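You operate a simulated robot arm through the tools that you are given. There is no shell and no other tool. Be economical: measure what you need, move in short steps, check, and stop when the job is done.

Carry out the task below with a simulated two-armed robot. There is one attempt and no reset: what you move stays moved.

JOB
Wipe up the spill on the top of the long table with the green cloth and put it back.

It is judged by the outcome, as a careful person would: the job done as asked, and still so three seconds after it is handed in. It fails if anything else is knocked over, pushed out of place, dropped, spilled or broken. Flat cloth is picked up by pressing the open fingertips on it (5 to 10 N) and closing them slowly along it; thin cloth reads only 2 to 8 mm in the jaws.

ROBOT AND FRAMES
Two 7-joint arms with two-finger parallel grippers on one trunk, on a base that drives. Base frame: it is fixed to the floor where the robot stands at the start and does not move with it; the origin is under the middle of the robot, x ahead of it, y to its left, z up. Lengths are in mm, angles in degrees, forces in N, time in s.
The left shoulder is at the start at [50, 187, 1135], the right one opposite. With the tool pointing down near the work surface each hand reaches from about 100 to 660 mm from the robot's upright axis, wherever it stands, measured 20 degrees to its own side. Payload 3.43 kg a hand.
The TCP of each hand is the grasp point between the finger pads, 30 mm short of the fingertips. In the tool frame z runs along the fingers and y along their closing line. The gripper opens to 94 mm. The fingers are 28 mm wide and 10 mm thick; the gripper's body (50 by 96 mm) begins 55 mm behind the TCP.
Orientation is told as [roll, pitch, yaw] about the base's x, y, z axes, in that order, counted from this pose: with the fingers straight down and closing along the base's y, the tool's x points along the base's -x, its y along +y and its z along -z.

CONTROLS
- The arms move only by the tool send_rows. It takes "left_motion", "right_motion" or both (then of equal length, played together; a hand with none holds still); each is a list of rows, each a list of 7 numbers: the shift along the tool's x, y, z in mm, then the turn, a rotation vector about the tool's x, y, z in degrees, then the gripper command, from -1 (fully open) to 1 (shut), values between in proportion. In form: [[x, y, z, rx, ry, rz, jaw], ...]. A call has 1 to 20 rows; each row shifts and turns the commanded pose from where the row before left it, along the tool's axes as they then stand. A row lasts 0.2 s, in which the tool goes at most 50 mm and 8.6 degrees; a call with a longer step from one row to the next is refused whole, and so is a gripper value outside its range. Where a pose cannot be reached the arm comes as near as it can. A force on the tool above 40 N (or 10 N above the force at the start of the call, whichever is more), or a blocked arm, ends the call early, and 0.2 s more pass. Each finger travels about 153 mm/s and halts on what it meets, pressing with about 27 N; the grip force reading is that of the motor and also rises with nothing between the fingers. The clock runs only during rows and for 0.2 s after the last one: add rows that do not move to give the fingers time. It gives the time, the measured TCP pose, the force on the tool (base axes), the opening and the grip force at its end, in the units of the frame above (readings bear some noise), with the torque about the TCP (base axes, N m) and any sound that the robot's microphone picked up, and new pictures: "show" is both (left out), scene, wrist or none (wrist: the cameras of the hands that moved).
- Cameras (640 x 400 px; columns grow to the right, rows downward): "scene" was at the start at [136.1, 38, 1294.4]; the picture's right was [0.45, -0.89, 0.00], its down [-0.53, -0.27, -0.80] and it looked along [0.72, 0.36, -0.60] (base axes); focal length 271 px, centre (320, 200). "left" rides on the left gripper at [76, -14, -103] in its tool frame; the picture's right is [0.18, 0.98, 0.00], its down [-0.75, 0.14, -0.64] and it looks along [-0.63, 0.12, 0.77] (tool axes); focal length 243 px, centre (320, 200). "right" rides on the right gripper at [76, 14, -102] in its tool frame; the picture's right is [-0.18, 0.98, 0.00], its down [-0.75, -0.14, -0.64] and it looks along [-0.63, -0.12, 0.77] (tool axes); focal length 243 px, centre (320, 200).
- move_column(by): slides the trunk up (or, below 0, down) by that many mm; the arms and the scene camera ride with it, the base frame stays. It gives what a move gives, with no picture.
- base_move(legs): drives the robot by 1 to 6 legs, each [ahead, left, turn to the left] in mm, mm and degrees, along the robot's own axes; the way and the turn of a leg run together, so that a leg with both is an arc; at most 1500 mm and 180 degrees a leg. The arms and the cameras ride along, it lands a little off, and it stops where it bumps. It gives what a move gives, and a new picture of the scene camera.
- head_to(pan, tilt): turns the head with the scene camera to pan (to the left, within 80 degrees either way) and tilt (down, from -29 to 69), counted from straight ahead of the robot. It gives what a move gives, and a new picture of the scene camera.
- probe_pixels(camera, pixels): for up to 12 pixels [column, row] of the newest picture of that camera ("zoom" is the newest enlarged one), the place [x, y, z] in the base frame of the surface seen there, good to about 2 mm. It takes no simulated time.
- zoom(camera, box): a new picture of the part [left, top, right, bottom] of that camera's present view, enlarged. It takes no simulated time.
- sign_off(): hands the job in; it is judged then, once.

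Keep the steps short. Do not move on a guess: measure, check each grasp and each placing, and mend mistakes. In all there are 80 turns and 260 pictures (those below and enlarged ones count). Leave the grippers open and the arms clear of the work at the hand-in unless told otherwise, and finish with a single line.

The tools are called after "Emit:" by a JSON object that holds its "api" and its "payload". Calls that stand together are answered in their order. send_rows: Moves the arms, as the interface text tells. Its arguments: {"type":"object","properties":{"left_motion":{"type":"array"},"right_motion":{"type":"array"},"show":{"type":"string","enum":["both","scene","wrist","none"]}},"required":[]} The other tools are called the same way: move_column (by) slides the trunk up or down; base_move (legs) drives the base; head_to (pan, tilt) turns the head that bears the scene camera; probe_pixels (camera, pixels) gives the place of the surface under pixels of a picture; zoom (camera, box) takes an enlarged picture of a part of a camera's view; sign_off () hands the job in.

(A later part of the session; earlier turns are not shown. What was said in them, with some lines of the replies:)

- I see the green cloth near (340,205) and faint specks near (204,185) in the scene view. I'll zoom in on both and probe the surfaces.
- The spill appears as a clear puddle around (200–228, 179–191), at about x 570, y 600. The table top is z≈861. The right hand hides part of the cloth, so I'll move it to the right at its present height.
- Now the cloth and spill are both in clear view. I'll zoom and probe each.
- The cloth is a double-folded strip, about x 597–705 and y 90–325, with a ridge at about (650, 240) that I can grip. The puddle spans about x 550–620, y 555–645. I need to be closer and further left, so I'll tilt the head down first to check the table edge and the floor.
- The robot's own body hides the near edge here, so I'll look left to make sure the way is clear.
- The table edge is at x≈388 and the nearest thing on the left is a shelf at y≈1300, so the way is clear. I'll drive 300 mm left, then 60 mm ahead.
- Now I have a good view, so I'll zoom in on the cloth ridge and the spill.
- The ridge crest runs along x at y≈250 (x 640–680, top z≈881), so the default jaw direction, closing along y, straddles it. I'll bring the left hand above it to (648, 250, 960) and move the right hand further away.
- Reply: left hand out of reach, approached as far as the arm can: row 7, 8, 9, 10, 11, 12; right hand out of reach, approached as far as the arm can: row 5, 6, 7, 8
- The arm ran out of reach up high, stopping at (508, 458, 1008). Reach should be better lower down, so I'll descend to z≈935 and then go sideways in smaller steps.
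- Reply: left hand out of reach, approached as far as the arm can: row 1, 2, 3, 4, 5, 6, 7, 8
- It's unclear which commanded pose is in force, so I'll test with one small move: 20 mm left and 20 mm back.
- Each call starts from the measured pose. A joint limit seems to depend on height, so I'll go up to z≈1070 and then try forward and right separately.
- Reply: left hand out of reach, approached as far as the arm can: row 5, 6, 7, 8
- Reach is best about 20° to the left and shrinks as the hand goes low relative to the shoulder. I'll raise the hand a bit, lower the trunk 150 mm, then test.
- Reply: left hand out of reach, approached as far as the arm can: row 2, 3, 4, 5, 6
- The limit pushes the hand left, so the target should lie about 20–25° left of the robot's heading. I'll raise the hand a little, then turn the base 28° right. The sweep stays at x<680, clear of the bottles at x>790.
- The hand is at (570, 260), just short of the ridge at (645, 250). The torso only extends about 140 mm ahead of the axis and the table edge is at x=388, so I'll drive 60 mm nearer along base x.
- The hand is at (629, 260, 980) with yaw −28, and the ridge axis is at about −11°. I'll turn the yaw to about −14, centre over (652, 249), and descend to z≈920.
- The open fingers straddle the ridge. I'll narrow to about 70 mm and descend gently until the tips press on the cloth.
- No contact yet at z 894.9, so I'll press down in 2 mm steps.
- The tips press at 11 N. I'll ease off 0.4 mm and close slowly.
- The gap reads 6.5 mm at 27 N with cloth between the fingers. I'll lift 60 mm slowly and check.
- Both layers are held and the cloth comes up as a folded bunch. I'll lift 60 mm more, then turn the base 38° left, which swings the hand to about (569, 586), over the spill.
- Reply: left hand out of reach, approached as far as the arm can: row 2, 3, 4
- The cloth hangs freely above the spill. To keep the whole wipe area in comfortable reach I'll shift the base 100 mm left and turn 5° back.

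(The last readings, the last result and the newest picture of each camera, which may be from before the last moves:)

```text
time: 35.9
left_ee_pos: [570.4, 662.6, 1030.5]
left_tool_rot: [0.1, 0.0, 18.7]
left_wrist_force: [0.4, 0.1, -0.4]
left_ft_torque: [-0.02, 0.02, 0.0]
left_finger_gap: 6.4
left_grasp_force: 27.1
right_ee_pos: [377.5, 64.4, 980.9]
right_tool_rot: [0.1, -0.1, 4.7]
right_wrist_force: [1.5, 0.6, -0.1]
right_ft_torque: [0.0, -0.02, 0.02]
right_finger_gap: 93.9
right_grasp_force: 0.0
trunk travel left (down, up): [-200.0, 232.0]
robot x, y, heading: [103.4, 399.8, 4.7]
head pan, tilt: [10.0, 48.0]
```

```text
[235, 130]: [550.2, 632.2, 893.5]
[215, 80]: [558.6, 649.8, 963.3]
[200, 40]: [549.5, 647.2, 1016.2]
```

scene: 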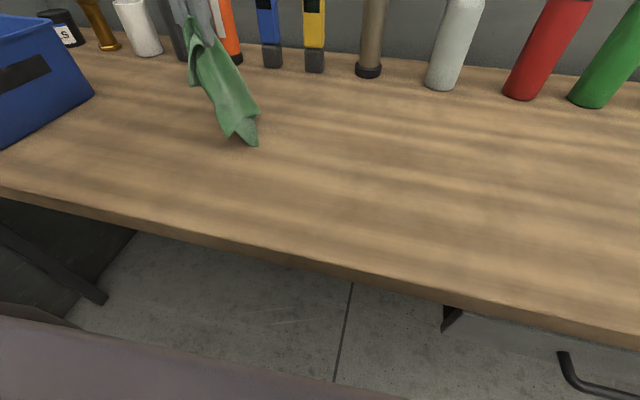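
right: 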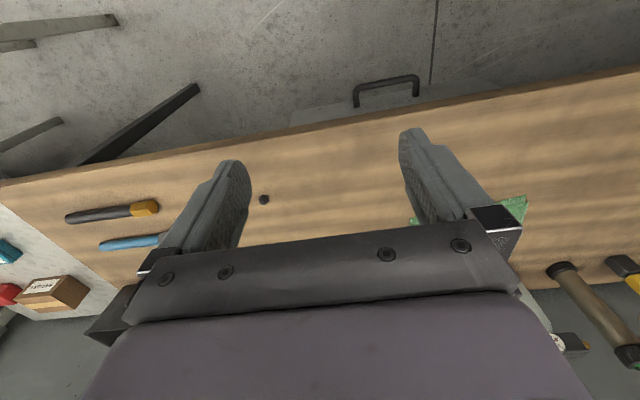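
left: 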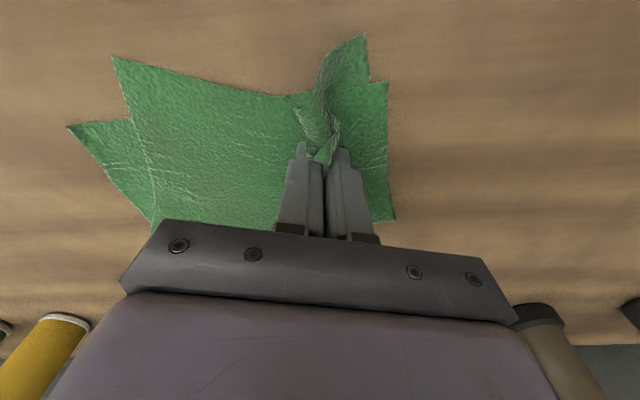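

The tail end hangs at about (548, 628, 880). I'll go over to y≈545 and then descend while moving left, so the tail is laid across the puddle.

Emit:
{"api": "send_rows", "payload": {"left_motion": [[6, -29, 0, 0, 0, 0, 1], [6, -29, 0, 0, 0, 0, 1], [6, -29, 0, 0, 0, 0, 1], [6, -29, 0, 0, 0, 0, 1], [0, 0, 0, 0, 0, 0, 1], [0, 0, 0, 0, 0, 0, 1], [0, 0, 16, 0, 0, 0, 1], [-5, 14, 16, 0, 0, 0, 1], [-5, 14, 16, 0, 0, 0, 1], [-5, 14, 16, 0, 0, 0, 1], [-5, 14, 16, 0, 0, 0, 1], [-5, 14, 16, 0, 0, 0, 1], [-5, 14, 16, 0, 0, 0, 1], [-5, 14, 10, 0, 0, 0, 1], [0, 0, 0, 0, 0, 0, 1]], "show": "scene"}}

Emit:
{"api": "zoom", "payload": {"camera": "scene", "box": [120, 40, 320, 165]}}

```text
time: 39.1
left_ee_pos: [535.0, 721.2, 899.0]
left_tool_rot: [0.0, 0.0, 18.8]
left_wrist_force: [0.1, 0.3, 0.2]
left_ft_torque: [0.0, 0.0, 0.01]
left_finger_gap: 6.3
left_grasp_force: 26.6
left hand out of reach, approached as far as the arm can: row 1, 2, 3, 4
right_ee_pos: [378.4, 64.0, 981.0]
right_tool_rot: [0.1, 0.0, 4.7]
right_wrist_force: [0.4, 0.5, 0.3]
right_ft_torque: [0.0, 0.02, -0.01]
right_finger_gap: 94.0
right_grasp_force: 0.2
trunk travel left (down, up): [-200.0, 232.0]
robot x, y, heading: [107.6, 394.9, 4.7]
head pan, tilt: [10.0, 48.0]
```

scene: 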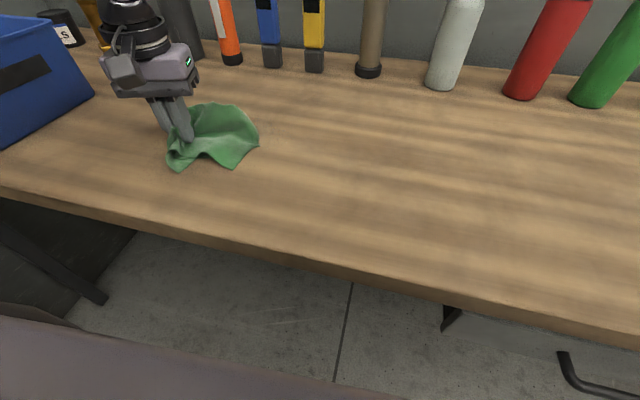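

```text
3.20 times, centred on (220, 102) of scene
```

zoom: 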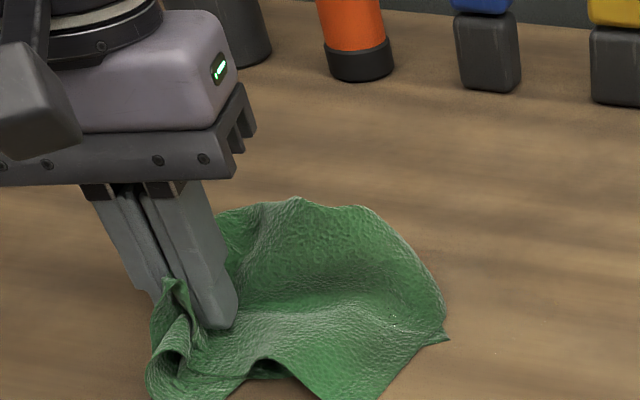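

The limit kept the hand from going right, and it is at (535, 721, 899) with the cloth draped partly over the puddle. Turning the base 18° right will sweep the low-held cloth over the spill and leave the area in better reach.

Emit:
{"api": "base_move", "payload": {"legs": [[0, 0, -18]]}}

Emit:
{"api": "head_to", "payload": {"pan": 30, "tilt": 48}}

Emit:
{"api": "zoom", "payload": {"camera": "scene", "box": [160, 50, 360, 175]}}

```text
time: 40.5
left_ee_pos: [615.3, 573.2, 899.1]
left_tool_rot: [-0.1, 0.0, 0.8]
left_wrist_force: [-0.3, -1.0, 0.1]
left_ft_torque: [0.01, -0.02, 0.02]
left_finger_gap: 6.3
left_grasp_force: 27.5
right_ee_pos: [263.8, -3.2, 980.9]
right_tool_rot: [0.1, 0.0, -13.3]
right_wrist_force: [0.3, 0.4, 0.2]
right_ft_torque: [-0.01, 0.03, 0.03]
right_finger_gap: 94.1
right_grasp_force: 0.1
trunk travel left (down, up): [-200.0, 232.0]
robot x, y, heading: [108.7, 395.6, -13.2]
head pan, tilt: [10.0, 48.0]
```

scene: 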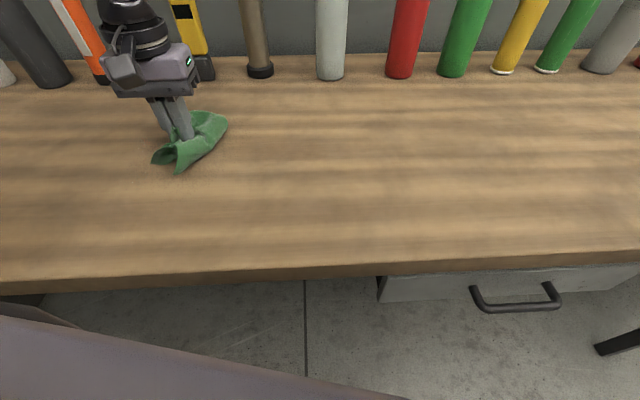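

```text
time: 41.3
left_ee_pos: [614.5, 573.4, 899.1]
left_tool_rot: [0.0, 0.1, 0.8]
left_wrist_force: [-0.2, 0.0, 0.5]
left_ft_torque: [0.02, 0.02, 0.0]
left_finger_gap: 6.3
left_grasp_force: 26.7
right_ee_pos: [263.3, -3.0, 980.5]
right_tool_rot: [0.2, 0.0, -13.3]
right_wrist_force: [-0.3, -0.3, -0.2]
right_ft_torque: [-0.04, 0.03, 0.01]
right_finger_gap: 93.9
right_grasp_force: 0.0
trunk travel left (down, up): [-200.0, 232.0]
robot x, y, heading: [108.9, 394.8, -13.4]
head pan, tilt: [30.0, 48.0]
```

scene: 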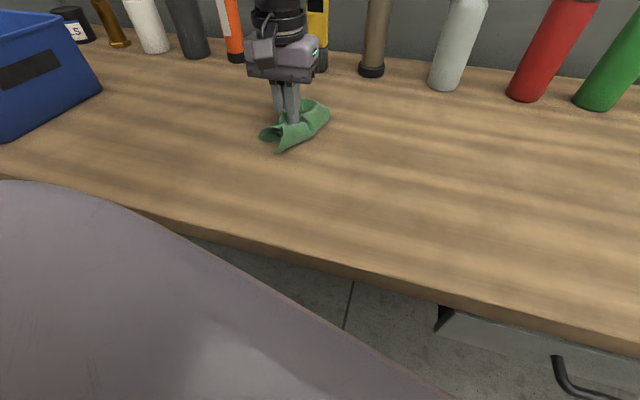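

```text
3.20 times, centred on (260, 112) of scene
```

zoom: 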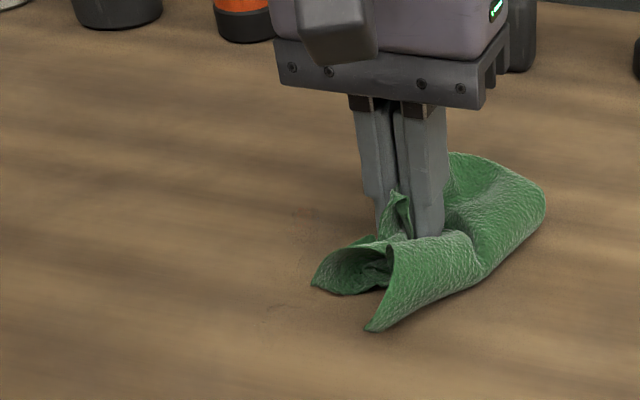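

The sweep already took most of it. Faint traces remain near zoom (290,215) and (275,305), so I'll locate them.

Emit:
{"api": "probe_pixels", "payload": {"camera": "zoom", "pixels": [[290, 215], [275, 305], [325, 230], [370, 330], [540, 210], [320, 280]]}}

Emit:
{"api": "send_rows", "payload": {"left_motion": [[0, 0, 3, 0, 0, 0, 1], [0, 0, 2, 0, 0, 0, 1]], "show": "none"}}

```text
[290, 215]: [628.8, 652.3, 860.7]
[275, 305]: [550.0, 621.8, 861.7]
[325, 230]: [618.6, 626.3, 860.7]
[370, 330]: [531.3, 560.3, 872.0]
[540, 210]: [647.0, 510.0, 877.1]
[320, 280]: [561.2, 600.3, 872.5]
```

```text
time: 41.9
left_ee_pos: [615.3, 572.9, 894.0]
left_tool_rot: [0.0, -0.1, 0.8]
left_wrist_force: [0.8, 1.0, 6.1]
left_ft_torque: [-0.01, 0.0, -0.01]
left_finger_gap: 6.5
left_grasp_force: 26.8
right_ee_pos: [262.8, -3.0, 981.1]
right_tool_rot: [0.2, 0.0, -13.3]
right_wrist_force: [-0.3, 0.3, -0.3]
right_ft_torque: [0.01, 0.03, -0.01]
right_finger_gap: 94.0
right_grasp_force: 0.1
trunk travel left (down, up): [-200.0, 232.0]
robot x, y, heading: [105.2, 392.8, -13.2]
head pan, tilt: [30.0, 48.0]
```

I'm pressing at about 6 N. Now I'll rub in a zigzag over x 620→545, y 560–660.

Emit:
{"api": "send_rows", "payload": {"left_motion": [[0, 25, 0, 0, 0, 0, 1], [0, 25, 0, 0, 0, 0, 1], [0, 25, 0, 0, 0, 0, 1], [0, 15, 0, 0, 0, 0, 1], [25, 0, 0, 0, 0, 0, 1], [0, -25, 0, 0, 0, 0, 1], [0, -25, 0, 0, 0, 0, 1], [0, -25, 0, 0, 0, 0, 1], [0, -25, 0, 0, 0, 0, 1], [22, 0, 0, 0, 0, 0, 1], [0, 25, 0, 0, 0, 0, 1], [0, 25, 0, 0, 0, 0, 1], [0, 25, 0, 0, 0, 0, 1], [0, 25, 0, 0, 0, 0, 1], [22, 0, 0, 0, 0, 0, 1], [0, -25, 0, 0, 0, 0, 1], [0, -25, 0, 0, 0, 0, 1], [0, -25, 0, 0, 0, 0, 1], [0, -25, 0, 0, 0, 0, 1]], "show": "scene"}}

Emit:
{"api": "zoom", "payload": {"camera": "scene", "box": [160, 50, 360, 175]}}

```text
time: 45.9
left_ee_pos: [545.2, 559.9, 895.6]
left_tool_rot: [0.0, 0.0, 0.8]
left_wrist_force: [-1.2, -0.1, 0.8]
left_ft_torque: [0.01, -0.03, 0.02]
left_finger_gap: 6.2
left_grasp_force: 27.4
right_ee_pos: [263.7, -2.9, 981.3]
right_tool_rot: [0.1, 0.0, -13.2]
right_wrist_force: [-1.0, -0.6, -0.8]
right_ft_torque: [0.0, 0.03, -0.01]
right_finger_gap: 93.8
right_grasp_force: 0.1
trunk travel left (down, up): [-200.0, 232.0]
robot x, y, heading: [112.2, 396.5, -13.3]
head pan, tilt: [30.0, 48.0]
```

scene: 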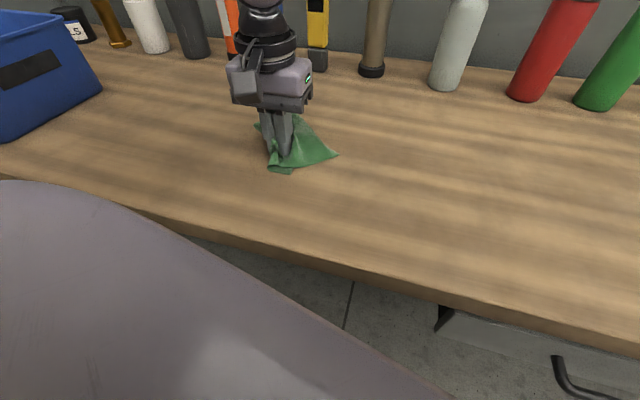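

```text
3.20 times, centred on (260, 112) of scene
```

zoom: 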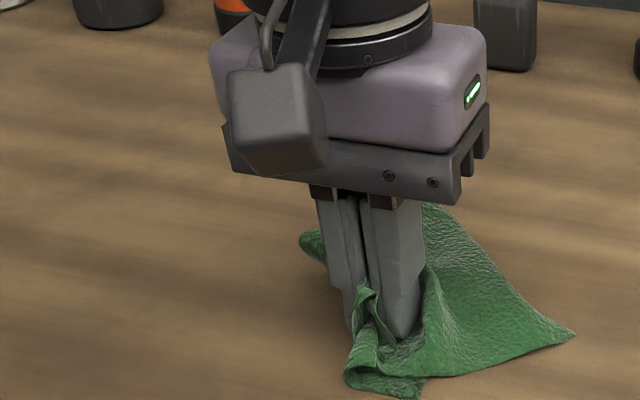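

No traces are visible now, but the pressure faded at the end. I'll make a second, pressed pass with strokes along x from y 560 to 660.

Emit:
{"api": "send_rows", "payload": {"left_motion": [[0, 0, 2.5, 0, 0, 0, 1], [-30, 0, 0, 0, 0, 0, 1], [-30, 0, 0, 0, 0, 0, 1], [-20, 0, 0, 0, 0, 0, 1], [0, 25, 0, 0, 0, 0, 1], [30, 0, 0, 0, 0, 0, 1], [30, 0, 0, 0, 0, 0, 1], [20, 0, 0, 0, 0, 0, 1], [0, 25, 0, 0, 0, 0, 1], [-30, 0, 0, 0, 0, 0, 1], [-30, 0, 0, 0, 0, 0, 1], [-20, 0, 0, 0, 0, 0, 1], [0, 25, 0, 0, 0, 0, 1], [30, 0, 0, 0, 0, 0, 1], [30, 0, 0, 0, 0, 0, 1], [20, 0, 0, 0, 0, 0, 1], [0, 25, 0, 0, 0, 0, 1], [-30, 0, 0, 0, 0, 0, 1], [-30, 0, 0, 0, 0, 0, 1], [-10, 0, 0, 0, 0, 0, 1]], "show": "none"}}

Emit:
{"api": "send_rows", "payload": {"left_motion": [[15, 0, -15, 0, 0, 0, 1], [0, 0, -30, 0, 0, 0, 1], [0, 0, -30, 0, 0, 0, 1], [0, 0, -30, 0, 0, 0, 1], [0, 0, -20, 0, 0, 0, 1], [0, 0, 0, 0, 0, 0, 1]], "show": "scene"}}

Emit:
{"api": "zoom", "payload": {"camera": "scene", "box": [180, 70, 340, 170]}}

```text
time: 50.1
left_ee_pos: [615.3, 664.3, 892.5]
left_tool_rot: [0.2, -0.1, 0.7]
left_wrist_force: [-3.7, 1.2, 7.4]
left_ft_torque: [-0.07, 0.15, -0.01]
left_finger_gap: 6.5
left_grasp_force: 26.8
right_ee_pos: [262.3, -3.3, 980.6]
right_tool_rot: [0.1, 0.0, -13.2]
right_wrist_force: [0.5, 0.8, 0.0]
right_ft_torque: [-0.03, -0.02, 0.01]
right_finger_gap: 93.9
right_grasp_force: 0.0
trunk travel left (down, up): [-200.0, 232.0]
robot x, y, heading: [108.0, 395.6, -13.1]
head pan, tilt: [30.0, 48.0]
```

```text
time: 51.5
left_ee_pos: [599.5, 660.7, 1017.8]
left_tool_rot: [0.0, 0.1, 0.8]
left_wrist_force: [-0.5, -0.3, 0.2]
left_ft_torque: [0.01, -0.04, 0.01]
left_finger_gap: 6.3
left_grasp_force: 27.1
right_ee_pos: [263.2, -3.8, 979.9]
right_tool_rot: [0.1, 0.0, -13.3]
right_wrist_force: [-0.5, 0.6, -0.2]
right_ft_torque: [0.01, 0.02, 0.0]
right_finger_gap: 93.9
right_grasp_force: 0.2
trunk travel left (down, up): [-200.0, 232.0]
robot x, y, heading: [110.1, 395.8, -13.3]
head pan, tilt: [30.0, 48.0]
```

scene: 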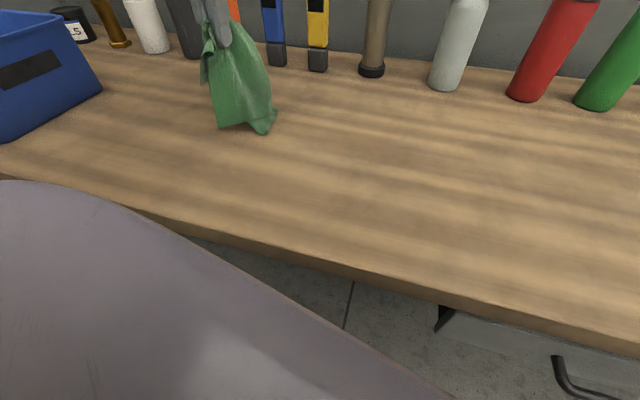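

```text
4.00 times, centred on (260, 120) of scene
```

zoom: 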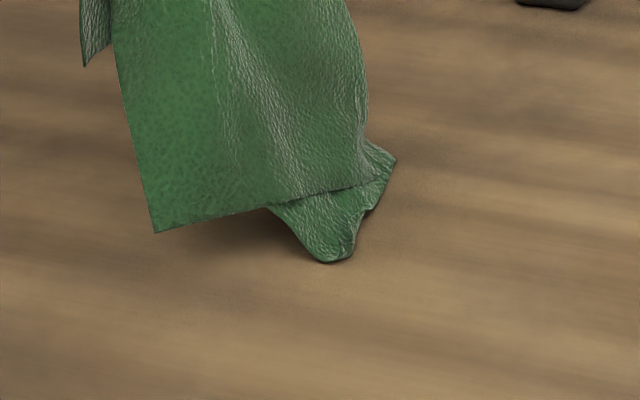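

The cloth hangs as a folded bunch and the wiped area looks clean so far. I'll raise the trunk 60 mm so the tail clears the table, turn 27° right toward the cloth's place, and then inspect the spill site.

Emit:
{"api": "move_column", "payload": {"by": 60}}

Emit:
{"api": "base_move", "payload": {"legs": [[0, 0, -27], [69, -66, 0]]}}

Emit:
{"api": "head_to", "payload": {"pan": 66, "tilt": 36}}

Emit:
{"api": "zoom", "payload": {"camera": "scene", "box": [220, 140, 380, 240]}}

```text
time: 52.5
left_ee_pos: [600.5, 661.8, 1077.5]
left_tool_rot: [0.0, 0.1, 0.8]
left_wrist_force: [-2.7, 0.1, -0.5]
left_ft_torque: [-0.02, -0.01, -0.01]
left_finger_gap: 6.1
left_grasp_force: 27.0
right_ee_pos: [262.5, -2.6, 1039.7]
right_tool_rot: [0.2, 0.0, -13.3]
right_wrist_force: [-0.3, 0.5, 0.6]
right_ft_torque: [0.01, 0.03, -0.02]
right_finger_gap: 93.9
right_grasp_force: 0.0
trunk travel left (down, up): [-260.0, 172.0]
robot x, y, heading: [106.4, 393.6, -13.0]
head pan, tilt: [30.0, 48.0]
```

```text
time: 55.0
left_ee_pos: [673.7, 310.5, 1077.8]
left_tool_rot: [0.0, 0.0, -26.7]
left_wrist_force: [-1.1, -0.7, 0.6]
left_ft_torque: [-0.02, 0.02, 0.01]
left_finger_gap: 6.5
left_grasp_force: 27.3
right_ee_pos: [69.4, -124.5, 1039.9]
right_tool_rot: [0.2, -0.1, -40.5]
right_wrist_force: [0.1, -1.0, -1.0]
right_ft_torque: [-0.02, -0.01, -0.01]
right_finger_gap: 93.9
right_grasp_force: 0.1
trunk travel left (down, up): [-260.0, 172.0]
robot x, y, heading: [114.1, 299.0, -40.5]
head pan, tilt: [30.0, 48.0]
```

scene: 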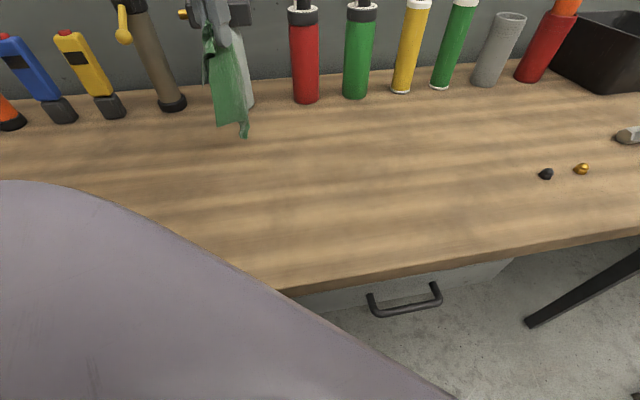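

```text
time: 56.0
left_ee_pos: [674.6, 310.4, 1078.2]
left_tool_rot: [0.0, 0.0, -26.6]
left_wrist_force: [0.0, -0.1, -0.8]
left_ft_torque: [0.0, -0.02, 0.01]
left_finger_gap: 6.5
left_grasp_force: 27.0
right_ee_pos: [69.8, -124.1, 1040.5]
right_tool_rot: [0.1, 0.0, -40.6]
right_wrist_force: [0.7, 0.7, 0.1]
right_ft_torque: [0.01, 0.01, 0.01]
right_finger_gap: 94.1
right_grasp_force: 0.1
trunk travel left (down, up): [-260.0, 172.0]
robot x, y, heading: [115.7, 301.2, -40.7]
head pan, tilt: [66.0, 36.0]
```

scene: 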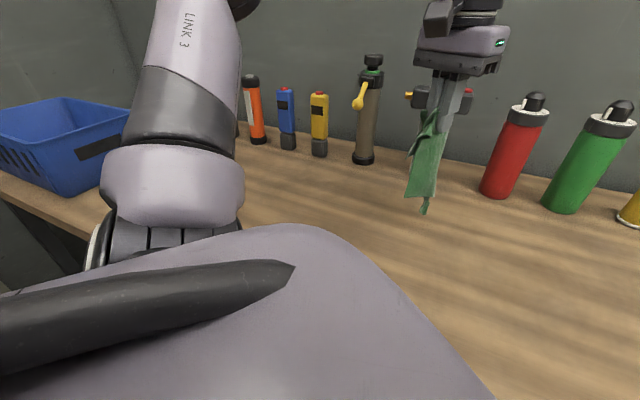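

```text
4.00 times, centred on (300, 190) of scene
```

zoom: 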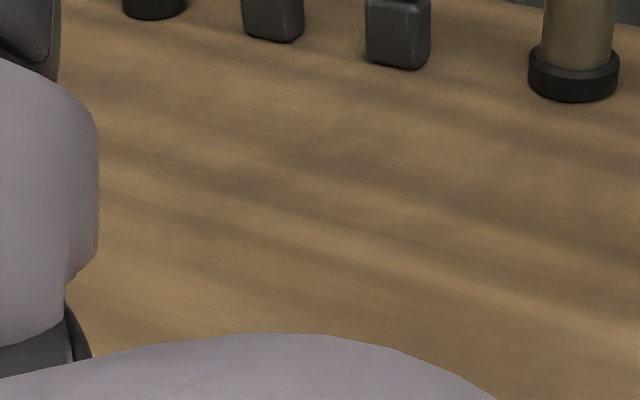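

I'll check whether the spill site is within this view.

Emit:
{"api": "probe_pixels", "payload": {"camera": "scene", "pixels": [[245, 190], [250, 215], [280, 220], [260, 165], [300, 190], [425, 210], [430, 130]]}}

Emit:
{"api": "zoom", "payload": {"camera": "scene", "box": [230, 170, 326, 230]}}

```text
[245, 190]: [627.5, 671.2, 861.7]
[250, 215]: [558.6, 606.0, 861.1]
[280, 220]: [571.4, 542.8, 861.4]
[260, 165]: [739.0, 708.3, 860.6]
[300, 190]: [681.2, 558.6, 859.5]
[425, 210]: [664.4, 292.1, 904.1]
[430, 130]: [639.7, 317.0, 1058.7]
```

```text
6.67 times, centred on (278, 200) of scene
```

zoom: 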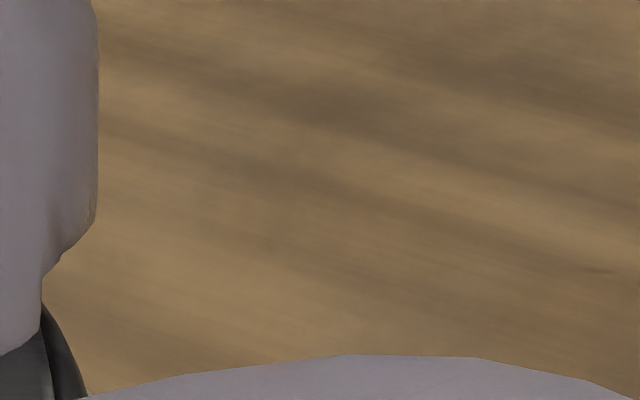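

It looks clean. There is one faint mark at scene (320, 210), which I'll check. I'll also turn the head to frame the laying area.

Emit:
{"api": "zoom", "payload": {"camera": "scene", "box": [300, 197, 348, 227]}}

Emit:
{"api": "probe_pixels", "payload": {"camera": "scene", "pixels": [[320, 210]]}}

Emit:
{"api": "head_to", "payload": {"pan": 30, "tilt": 45}}

```text
13.33 times, centred on (324, 212) of scene
```

zoom: 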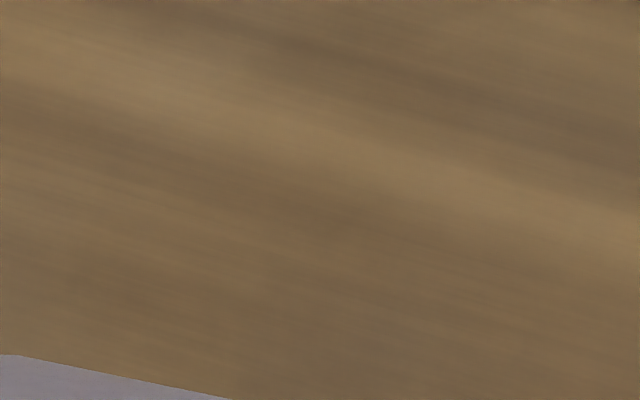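

```text
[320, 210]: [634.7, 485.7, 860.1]
```

```text
time: 57.1
left_ee_pos: [673.4, 309.7, 1079.1]
left_tool_rot: [0.1, 0.0, -26.6]
left_wrist_force: [-0.5, -0.1, -0.4]
left_ft_torque: [-0.01, 0.0, 0.01]
left_finger_gap: 6.2
left_grasp_force: 26.6
right_ee_pos: [69.7, -125.2, 1040.4]
right_tool_rot: [0.1, 0.0, -40.6]
right_wrist_force: [-0.1, 0.0, -0.7]
right_ft_torque: [0.02, -0.02, 0.03]
right_finger_gap: 94.3
right_grasp_force: 0.0
trunk travel left (down, up): [-260.0, 172.0]
robot x, y, heading: [118.8, 303.4, -40.7]
head pan, tilt: [30.0, 45.0]
```

scene: 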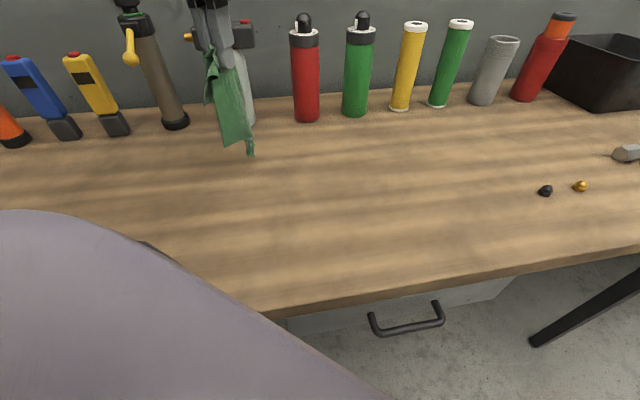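

The table is clean there. I'll drive the base 110 mm to the right (along −y) so I can lay the tail from y≈110 and move left to the original pinch point (651, 250).

Emit:
{"api": "base_move", "payload": {"legs": [[72, -83, 0]]}}

Emit:
{"api": "send_rows", "payload": {"left_motion": [[0, 0, 0, 0, 0, -6, 1], [0, 0, 0, 0, 0, -6, 1], [0, -23, 0, 0, 0, 0, 1], [0, -23, 0, 0, 0, 0, 1], [0, -23, 0, 0, 0, 0, 1], [0, -23, 0, 0, 0, 0, 1], [0, 0, 0, 0, 0, 0, 1], [0, 0, 0, 0, 0, 0, 1], [0, 0, 0, 0, 0, 0, 1]], "show": "scene"}}

```text
time: 58.3
left_ee_pos: [675.2, 199.4, 1078.1]
left_tool_rot: [0.0, 0.0, -26.6]
left_wrist_force: [0.0, -0.1, -0.1]
left_ft_torque: [-0.01, -0.01, 0.04]
left_finger_gap: 6.2
left_grasp_force: 26.4
right_ee_pos: [69.3, -234.7, 1040.7]
right_tool_rot: [0.1, -0.1, -40.7]
right_wrist_force: [0.0, 0.3, 0.6]
right_ft_torque: [0.0, 0.02, -0.02]
right_finger_gap: 94.0
right_grasp_force: 0.0
trunk travel left (down, up): [-260.0, 172.0]
robot x, y, heading: [110.2, 191.7, -40.6]
head pan, tilt: [30.0, 45.0]
```

scene: 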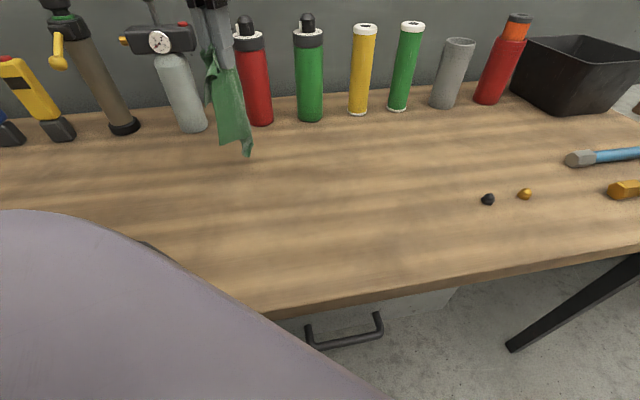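

```text
time: 60.3
left_ee_pos: [649.9, 110.7, 1077.1]
left_tool_rot: [0.0, -0.1, -14.6]
left_wrist_force: [0.3, 0.8, -0.8]
left_ft_torque: [0.02, 0.0, -0.04]
left_finger_gap: 6.4
left_grasp_force: 27.1
right_ee_pos: [69.9, -233.8, 1039.9]
right_tool_rot: [0.1, 0.0, -40.7]
right_wrist_force: [0.9, 0.5, 0.6]
right_ft_torque: [0.0, 0.0, -0.01]
right_finger_gap: 94.0
right_grasp_force: 0.1
trunk travel left (down, up): [-260.0, 172.0]
robot x, y, heading: [119.6, 186.5, -40.9]
head pan, tilt: [30.0, 45.0]
```

scene: 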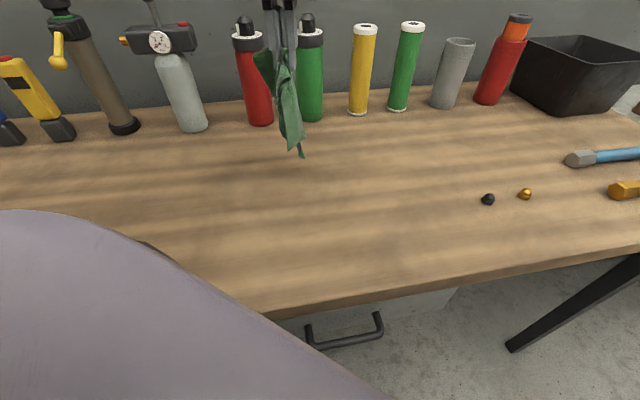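

The hand is at (650, 111, 1077). I'll lower the trunk 60 mm so the tail touches, then lay the cloth down in an arc toward (651, 240).

Emit:
{"api": "move_column", "payload": {"by": -60}}

Emit:
{"api": "send_rows", "payload": {"left_motion": [[4, 15.5, 7, 0, 0, 0, 1], [4, 15.5, 8.5, 0, 0, 0, 1], [4, 15.5, 10, 0, 0, 0, 1], [3.7, 14.5, 11, 0, 0, 0, 1], [3.5, 13.6, 12, 0, 0, 0, 1], [3.2, 12.6, 13, 0, 0, 0, 1], [3, 11.6, 14, 0, 0, 0, 1], [2.6, 10.2, 15, 0, 0, 0, 1], [2.2, 8.7, 15, 0, 0, 0, 1], [1.7, 6.8, 11, 0, 0, 0, 1], [0, 0, 0, 0, 0, 0, 1]], "show": "scene"}}

Emit:
{"api": "zoom", "payload": {"camera": "scene", "box": [160, 60, 360, 185]}}

```text
time: 61.3
left_ee_pos: [650.1, 111.1, 1017.8]
left_tool_rot: [0.0, 0.0, -14.7]
left_wrist_force: [0.7, 0.2, 0.3]
left_ft_torque: [-0.04, -0.02, 0.01]
left_finger_gap: 6.5
left_grasp_force: 26.6
right_ee_pos: [69.7, -234.4, 981.6]
right_tool_rot: [0.0, 0.0, -40.6]
right_wrist_force: [0.4, 0.4, 0.3]
right_ft_torque: [0.03, -0.03, -0.03]
right_finger_gap: 94.0
right_grasp_force: 0.1
trunk travel left (down, up): [-200.0, 232.0]
robot x, y, heading: [111.7, 190.8, -40.4]
head pan, tilt: [30.0, 45.0]
```

```text
time: 63.7
left_ee_pos: [649.7, 236.3, 899.3]
left_tool_rot: [0.0, 0.0, -14.6]
left_wrist_force: [-0.2, -0.3, 1.5]
left_ft_torque: [-0.02, 0.0, -0.02]
left_finger_gap: 6.5
left_grasp_force: 26.0
right_ee_pos: [69.0, -233.8, 979.5]
right_tool_rot: [0.1, -0.1, -40.8]
right_wrist_force: [-0.1, 0.3, 1.1]
right_ft_torque: [0.03, -0.02, 0.03]
right_finger_gap: 94.0
right_grasp_force: 0.0
trunk travel left (down, up): [-200.0, 232.0]
robot x, y, heading: [117.5, 192.5, -40.7]
head pan, tilt: [30.0, 45.0]
```

scene: 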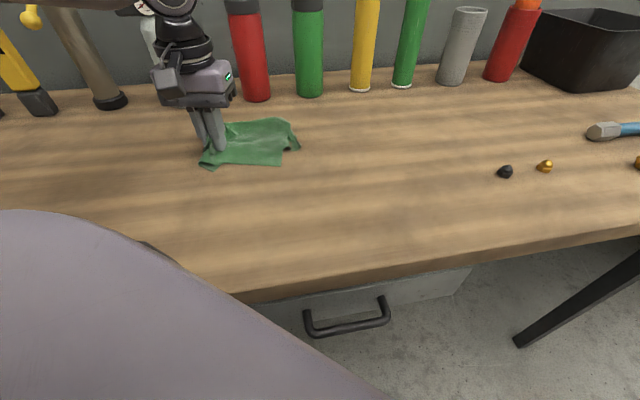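

```text
3.20 times, centred on (260, 122) of scene
```

zoom: 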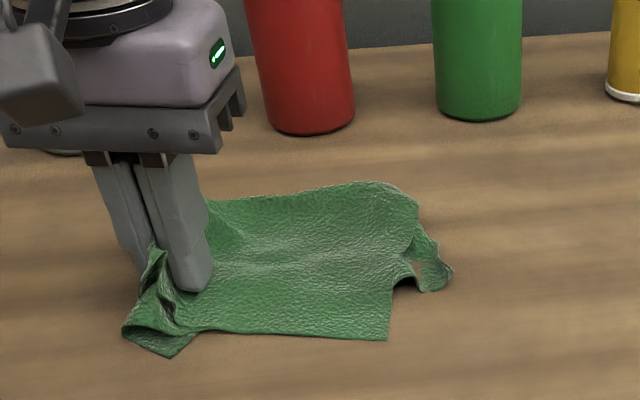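

The cloth lies almost as it was. I'll check its extents before releasing.

Emit:
{"api": "probe_pixels", "payload": {"camera": "zoom", "pixels": [[385, 335], [445, 275], [415, 210], [370, 188], [180, 345], [130, 330], [300, 290], [215, 205]]}}

```text
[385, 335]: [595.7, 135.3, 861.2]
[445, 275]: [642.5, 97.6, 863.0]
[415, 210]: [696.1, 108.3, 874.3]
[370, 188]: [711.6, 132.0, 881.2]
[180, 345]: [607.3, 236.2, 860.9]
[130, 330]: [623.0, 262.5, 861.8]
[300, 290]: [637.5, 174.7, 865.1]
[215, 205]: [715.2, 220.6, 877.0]
```

The corners are within about 15 mm of the original ones. I'll lower 4 mm, open slowly, and rise.

Emit:
{"api": "send_rows", "payload": {"left_motion": [[0, 0, 4, 0, 0, 0, 1], [0, 0, 1, 0, 0, 0, 0.9], [0, 0, 0, 0, 0, 0, 0.75], [0, 0, 0, 0, 0, 0, 0.6], [0, 0, 0, 0, 0, 0, 0.45], [0, 0, 0, 0, 0, 0, 0.3], [0, 0, 0, 0, 0, 0, 0.15], [0, 0, 0, 0, 0, 0, 0]], "show": "scene"}}

Emit:
{"api": "zoom", "payload": {"camera": "scene", "box": [160, 60, 360, 185]}}

```text
time: 65.5
left_ee_pos: [650.1, 238.0, 894.8]
left_tool_rot: [0.1, 0.0, -14.7]
left_wrist_force: [0.2, -0.1, -0.5]
left_ft_torque: [-0.03, -0.02, 0.0]
left_finger_gap: 47.1
left_grasp_force: 0.1
right_ee_pos: [69.9, -234.9, 979.8]
right_tool_rot: [0.1, -0.1, -40.7]
right_wrist_force: [-0.3, -0.1, 0.5]
right_ft_torque: [0.0, 0.02, -0.01]
right_finger_gap: 93.9
right_grasp_force: 0.0
trunk travel left (down, up): [-200.0, 232.0]
robot x, y, heading: [115.4, 191.1, -40.8]
head pan, tilt: [30.0, 45.0]
```

scene: 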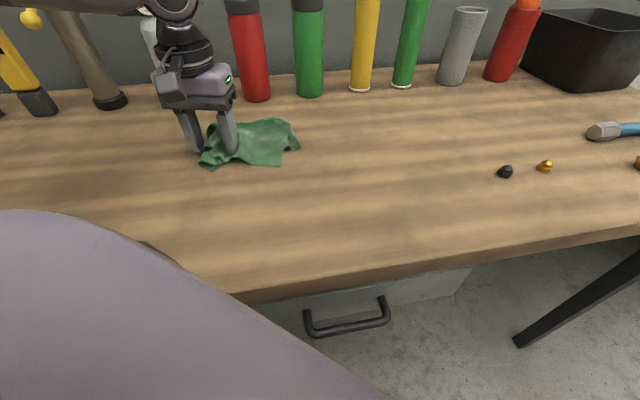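

```text
3.20 times, centred on (260, 122) of scene
```

zoom: 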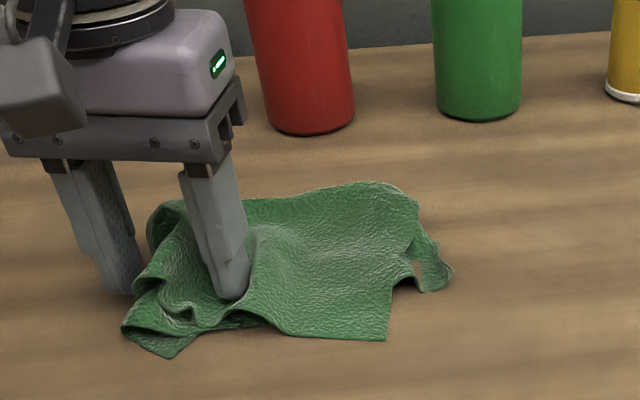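

Released. Now I'll lift straight up gently.

Emit:
{"api": "send_rows", "payload": {"left_motion": [[0, 0, -8, 0, 0, 0, 0], [0, 0, -15, 0, 0, 0, -0.2], [0, 0, -20, 0, 0, 0, -0.5], [0, 0, -25, 0, 0, 0, -1], [0, 0, -25, 0, 0, 0, -1], [0, 0, -20, 0, 0, 0, -1], [35, 0, 0, 0, 0, 0, -1], [40, 0, 0, 0, 0, 0, -1], [40, 0, 0, 0, 0, 0, -1]], "show": "scene"}}

Emit:
{"api": "zoom", "payload": {"camera": "scene", "box": [160, 60, 360, 185]}}

```text
time: 67.5
left_ee_pos: [538.9, 268.2, 1012.8]
left_tool_rot: [0.1, -0.1, -14.6]
left_wrist_force: [-0.8, -0.4, -0.2]
left_ft_torque: [0.02, -0.02, -0.02]
left_finger_gap: 94.1
left_grasp_force: 0.1
right_ee_pos: [69.9, -235.0, 980.5]
right_tool_rot: [0.1, 0.0, -40.7]
right_wrist_force: [0.2, 1.1, -0.6]
right_ft_torque: [-0.01, -0.03, 0.01]
right_finger_gap: 93.9
right_grasp_force: 0.1
trunk travel left (down, up): [-200.0, 232.0]
robot x, y, heading: [112.0, 190.6, -40.7]
head pan, tilt: [30.0, 45.0]
```

scene: 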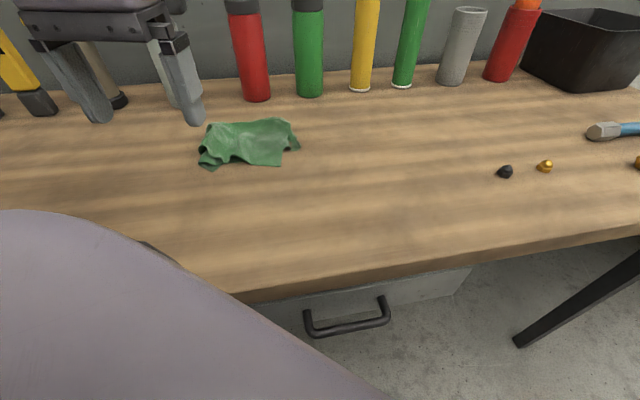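

```text
3.20 times, centred on (260, 122) of scene
```

zoom: 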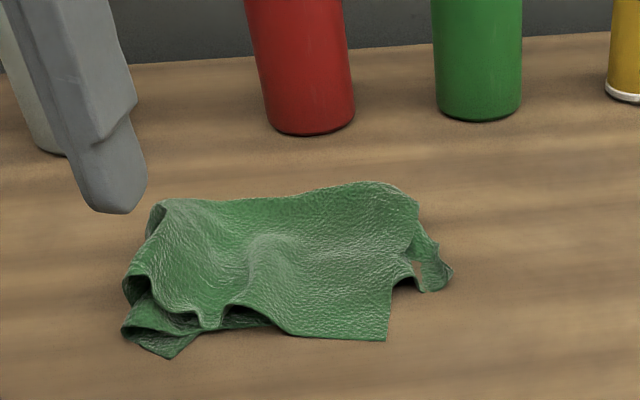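

The cloth is back in its place. Now I'll return the robot to roughly the earlier viewpoint and inspect the spill site under the same reflections.

Emit:
{"api": "base_move", "payload": {"legs": [[0, 0, 40.7], [-52, 110, 0]]}}

Emit:
{"api": "move_column", "payload": {"by": 150}}

Emit:
{"api": "send_rows", "payload": {"left_motion": [[0, 0, -20, 0, 0, -8, -1], [20, 30, 0, 0, 0, -8, -1], [20, 30, 0, 0, 0, -8, -1], [20, 30, 0, 0, 0, 0, -1], [20, 30, 0, 0, 0, 0, -1], [20, 30, 0, 0, 0, 0, -1], [0, 30, 0, 0, 0, 0, -1]], "show": "none"}}

Emit:
{"api": "head_to", "payload": {"pan": 5, "tilt": 45}}

```text
time: 70.6
left_ee_pos: [337.3, 630.1, 1012.9]
left_tool_rot: [0.0, 0.0, 25.6]
left_wrist_force: [-0.3, -1.1, 0.6]
left_ft_torque: [0.01, 0.03, 0.02]
left_finger_gap: 94.0
left_grasp_force: 0.1
right_ee_pos: [302.6, -56.9, 979.9]
right_tool_rot: [0.1, -0.1, -0.4]
right_wrist_force: [-0.1, -0.2, 0.5]
right_ft_torque: [0.0, -0.03, 0.02]
right_finger_gap: 94.1
right_grasp_force: 0.1
trunk travel left (down, up): [-200.0, 232.0]
robot x, y, heading: [65.8, 296.6, -0.6]
head pan, tilt: [30.0, 45.0]
```

scene: 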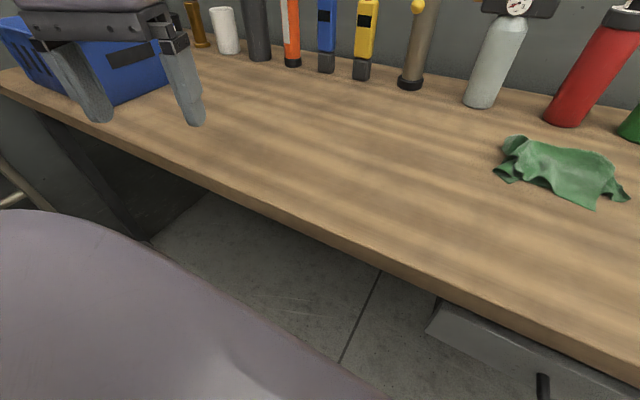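

```text
time: 72.3
left_ee_pos: [337.2, 629.8, 1161.1]
left_tool_rot: [0.0, 0.1, 25.6]
left_wrist_force: [-0.3, -0.5, 0.6]
left_ft_torque: [0.0, -0.01, 0.01]
left_finger_gap: 93.9
left_grasp_force: 0.1
right_ee_pos: [305.2, -56.9, 1131.1]
right_tool_rot: [0.1, 0.0, -0.5]
right_wrist_force: [-0.7, -0.3, 0.1]
right_ft_torque: [0.01, 0.02, 0.03]
right_finger_gap: 94.1
right_grasp_force: 0.0
trunk travel left (down, up): [-350.0, 82.0]
robot x, y, heading: [63.7, 297.0, -0.5]
head pan, tilt: [30.0, 45.0]
```

```text
time: 73.9
left_ee_pos: [143.6, 685.1, 1177.6]
left_tool_rot: [0.1, 0.1, 49.5]
left_wrist_force: [-0.2, 0.3, 0.4]
left_ft_torque: [-0.05, 0.0, -0.01]
left_finger_gap: 94.4
left_grasp_force: 0.0
left hand out of reach, approached as far as the arm can: row 7
right_ee_pos: [303.9, -56.6, 1129.3]
right_tool_rot: [0.1, 0.0, -0.5]
right_wrist_force: [0.7, 0.9, 0.5]
right_ft_torque: [-0.02, -0.01, -0.03]
right_finger_gap: 93.7
right_grasp_force: 0.0
trunk travel left (down, up): [-350.0, 82.0]
robot x, y, heading: [63.1, 298.4, -0.6]
head pan, tilt: [30.0, 45.0]
```

```text
time: 74.8
left_ee_pos: [143.3, 685.0, 1179.0]
left_tool_rot: [0.0, 0.0, 49.6]
left_wrist_force: [0.5, -0.5, -0.8]
left_ft_torque: [-0.01, -0.03, -0.01]
left_finger_gap: 94.2
left_grasp_force: 0.0
right_ee_pos: [303.9, -57.0, 1130.2]
right_tool_rot: [0.2, 0.0, -0.4]
right_wrist_force: [-0.1, 1.1, 0.4]
right_ft_torque: [0.0, 0.03, 0.0]
right_finger_gap: 94.1
right_grasp_force: 0.1
trunk travel left (down, up): [-350.0, 82.0]
robot x, y, heading: [61.8, 294.0, -0.4]
head pan, tilt: [5.0, 45.0]
```

scene: 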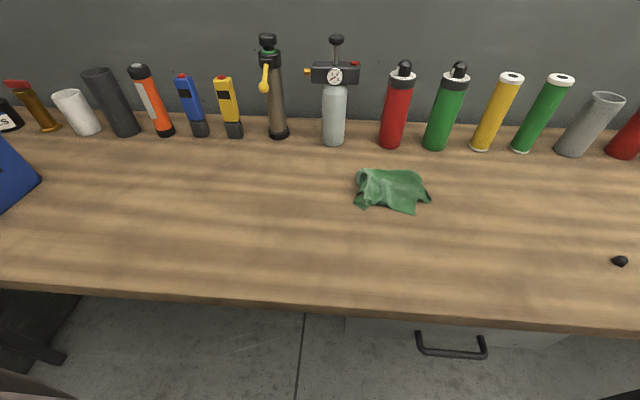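

This is the same viewpoint as before. I'll zoom in on the spill site, the wider area around it, and the cloth.

Emit:
{"api": "zoom", "payload": {"camera": "scene", "box": [146, 175, 242, 235]}}

Emit:
{"api": "zoom", "payload": {"camera": "scene", "box": [80, 150, 272, 270]}}

Emit:
{"api": "zoom", "payload": {"camera": "scene", "box": [320, 155, 448, 235]}}

Emit:
{"api": "probe_pixels", "payload": {"camera": "zoom", "pixels": [[180, 90], [180, 240], [500, 90], [550, 210], [470, 290], [300, 190]]}}

```text
6.67 times, centred on (194, 205) of scene
```

zoom: 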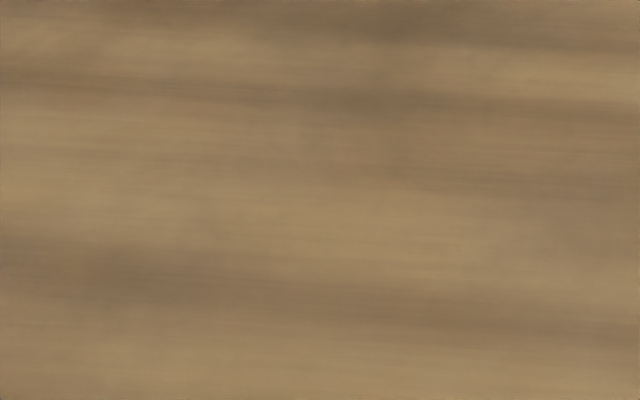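

```text
3.33 times, centred on (176, 210) of scene
```

zoom: 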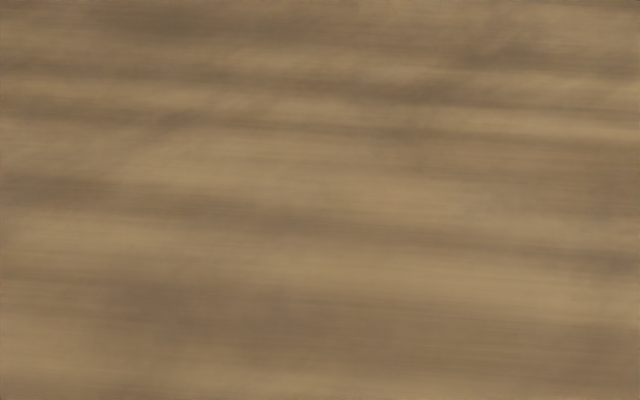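

```text
5.00 times, centred on (384, 195) of scene
```

zoom: 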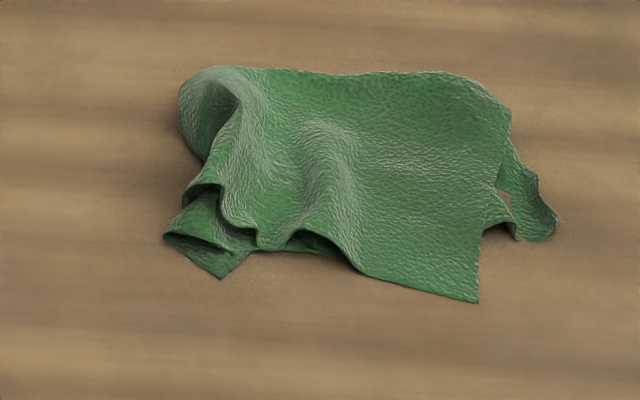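

```text
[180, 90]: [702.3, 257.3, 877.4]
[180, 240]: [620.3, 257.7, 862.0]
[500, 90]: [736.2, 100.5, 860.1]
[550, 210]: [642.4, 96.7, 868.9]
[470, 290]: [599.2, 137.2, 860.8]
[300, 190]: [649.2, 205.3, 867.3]
```

The spill is gone, the cloth lies within about 20 mm of its old centre, everything else still stands, both grippers are open and the arms are clear. I'm handing the job in.

Emit:
{"api": "sign_off", "payload": {}}

```text
The job is handed in.
```

The spill is wiped up and the green cloth is back in its place, within about 20 mm of where it lay but a little more crumpled at its left end.
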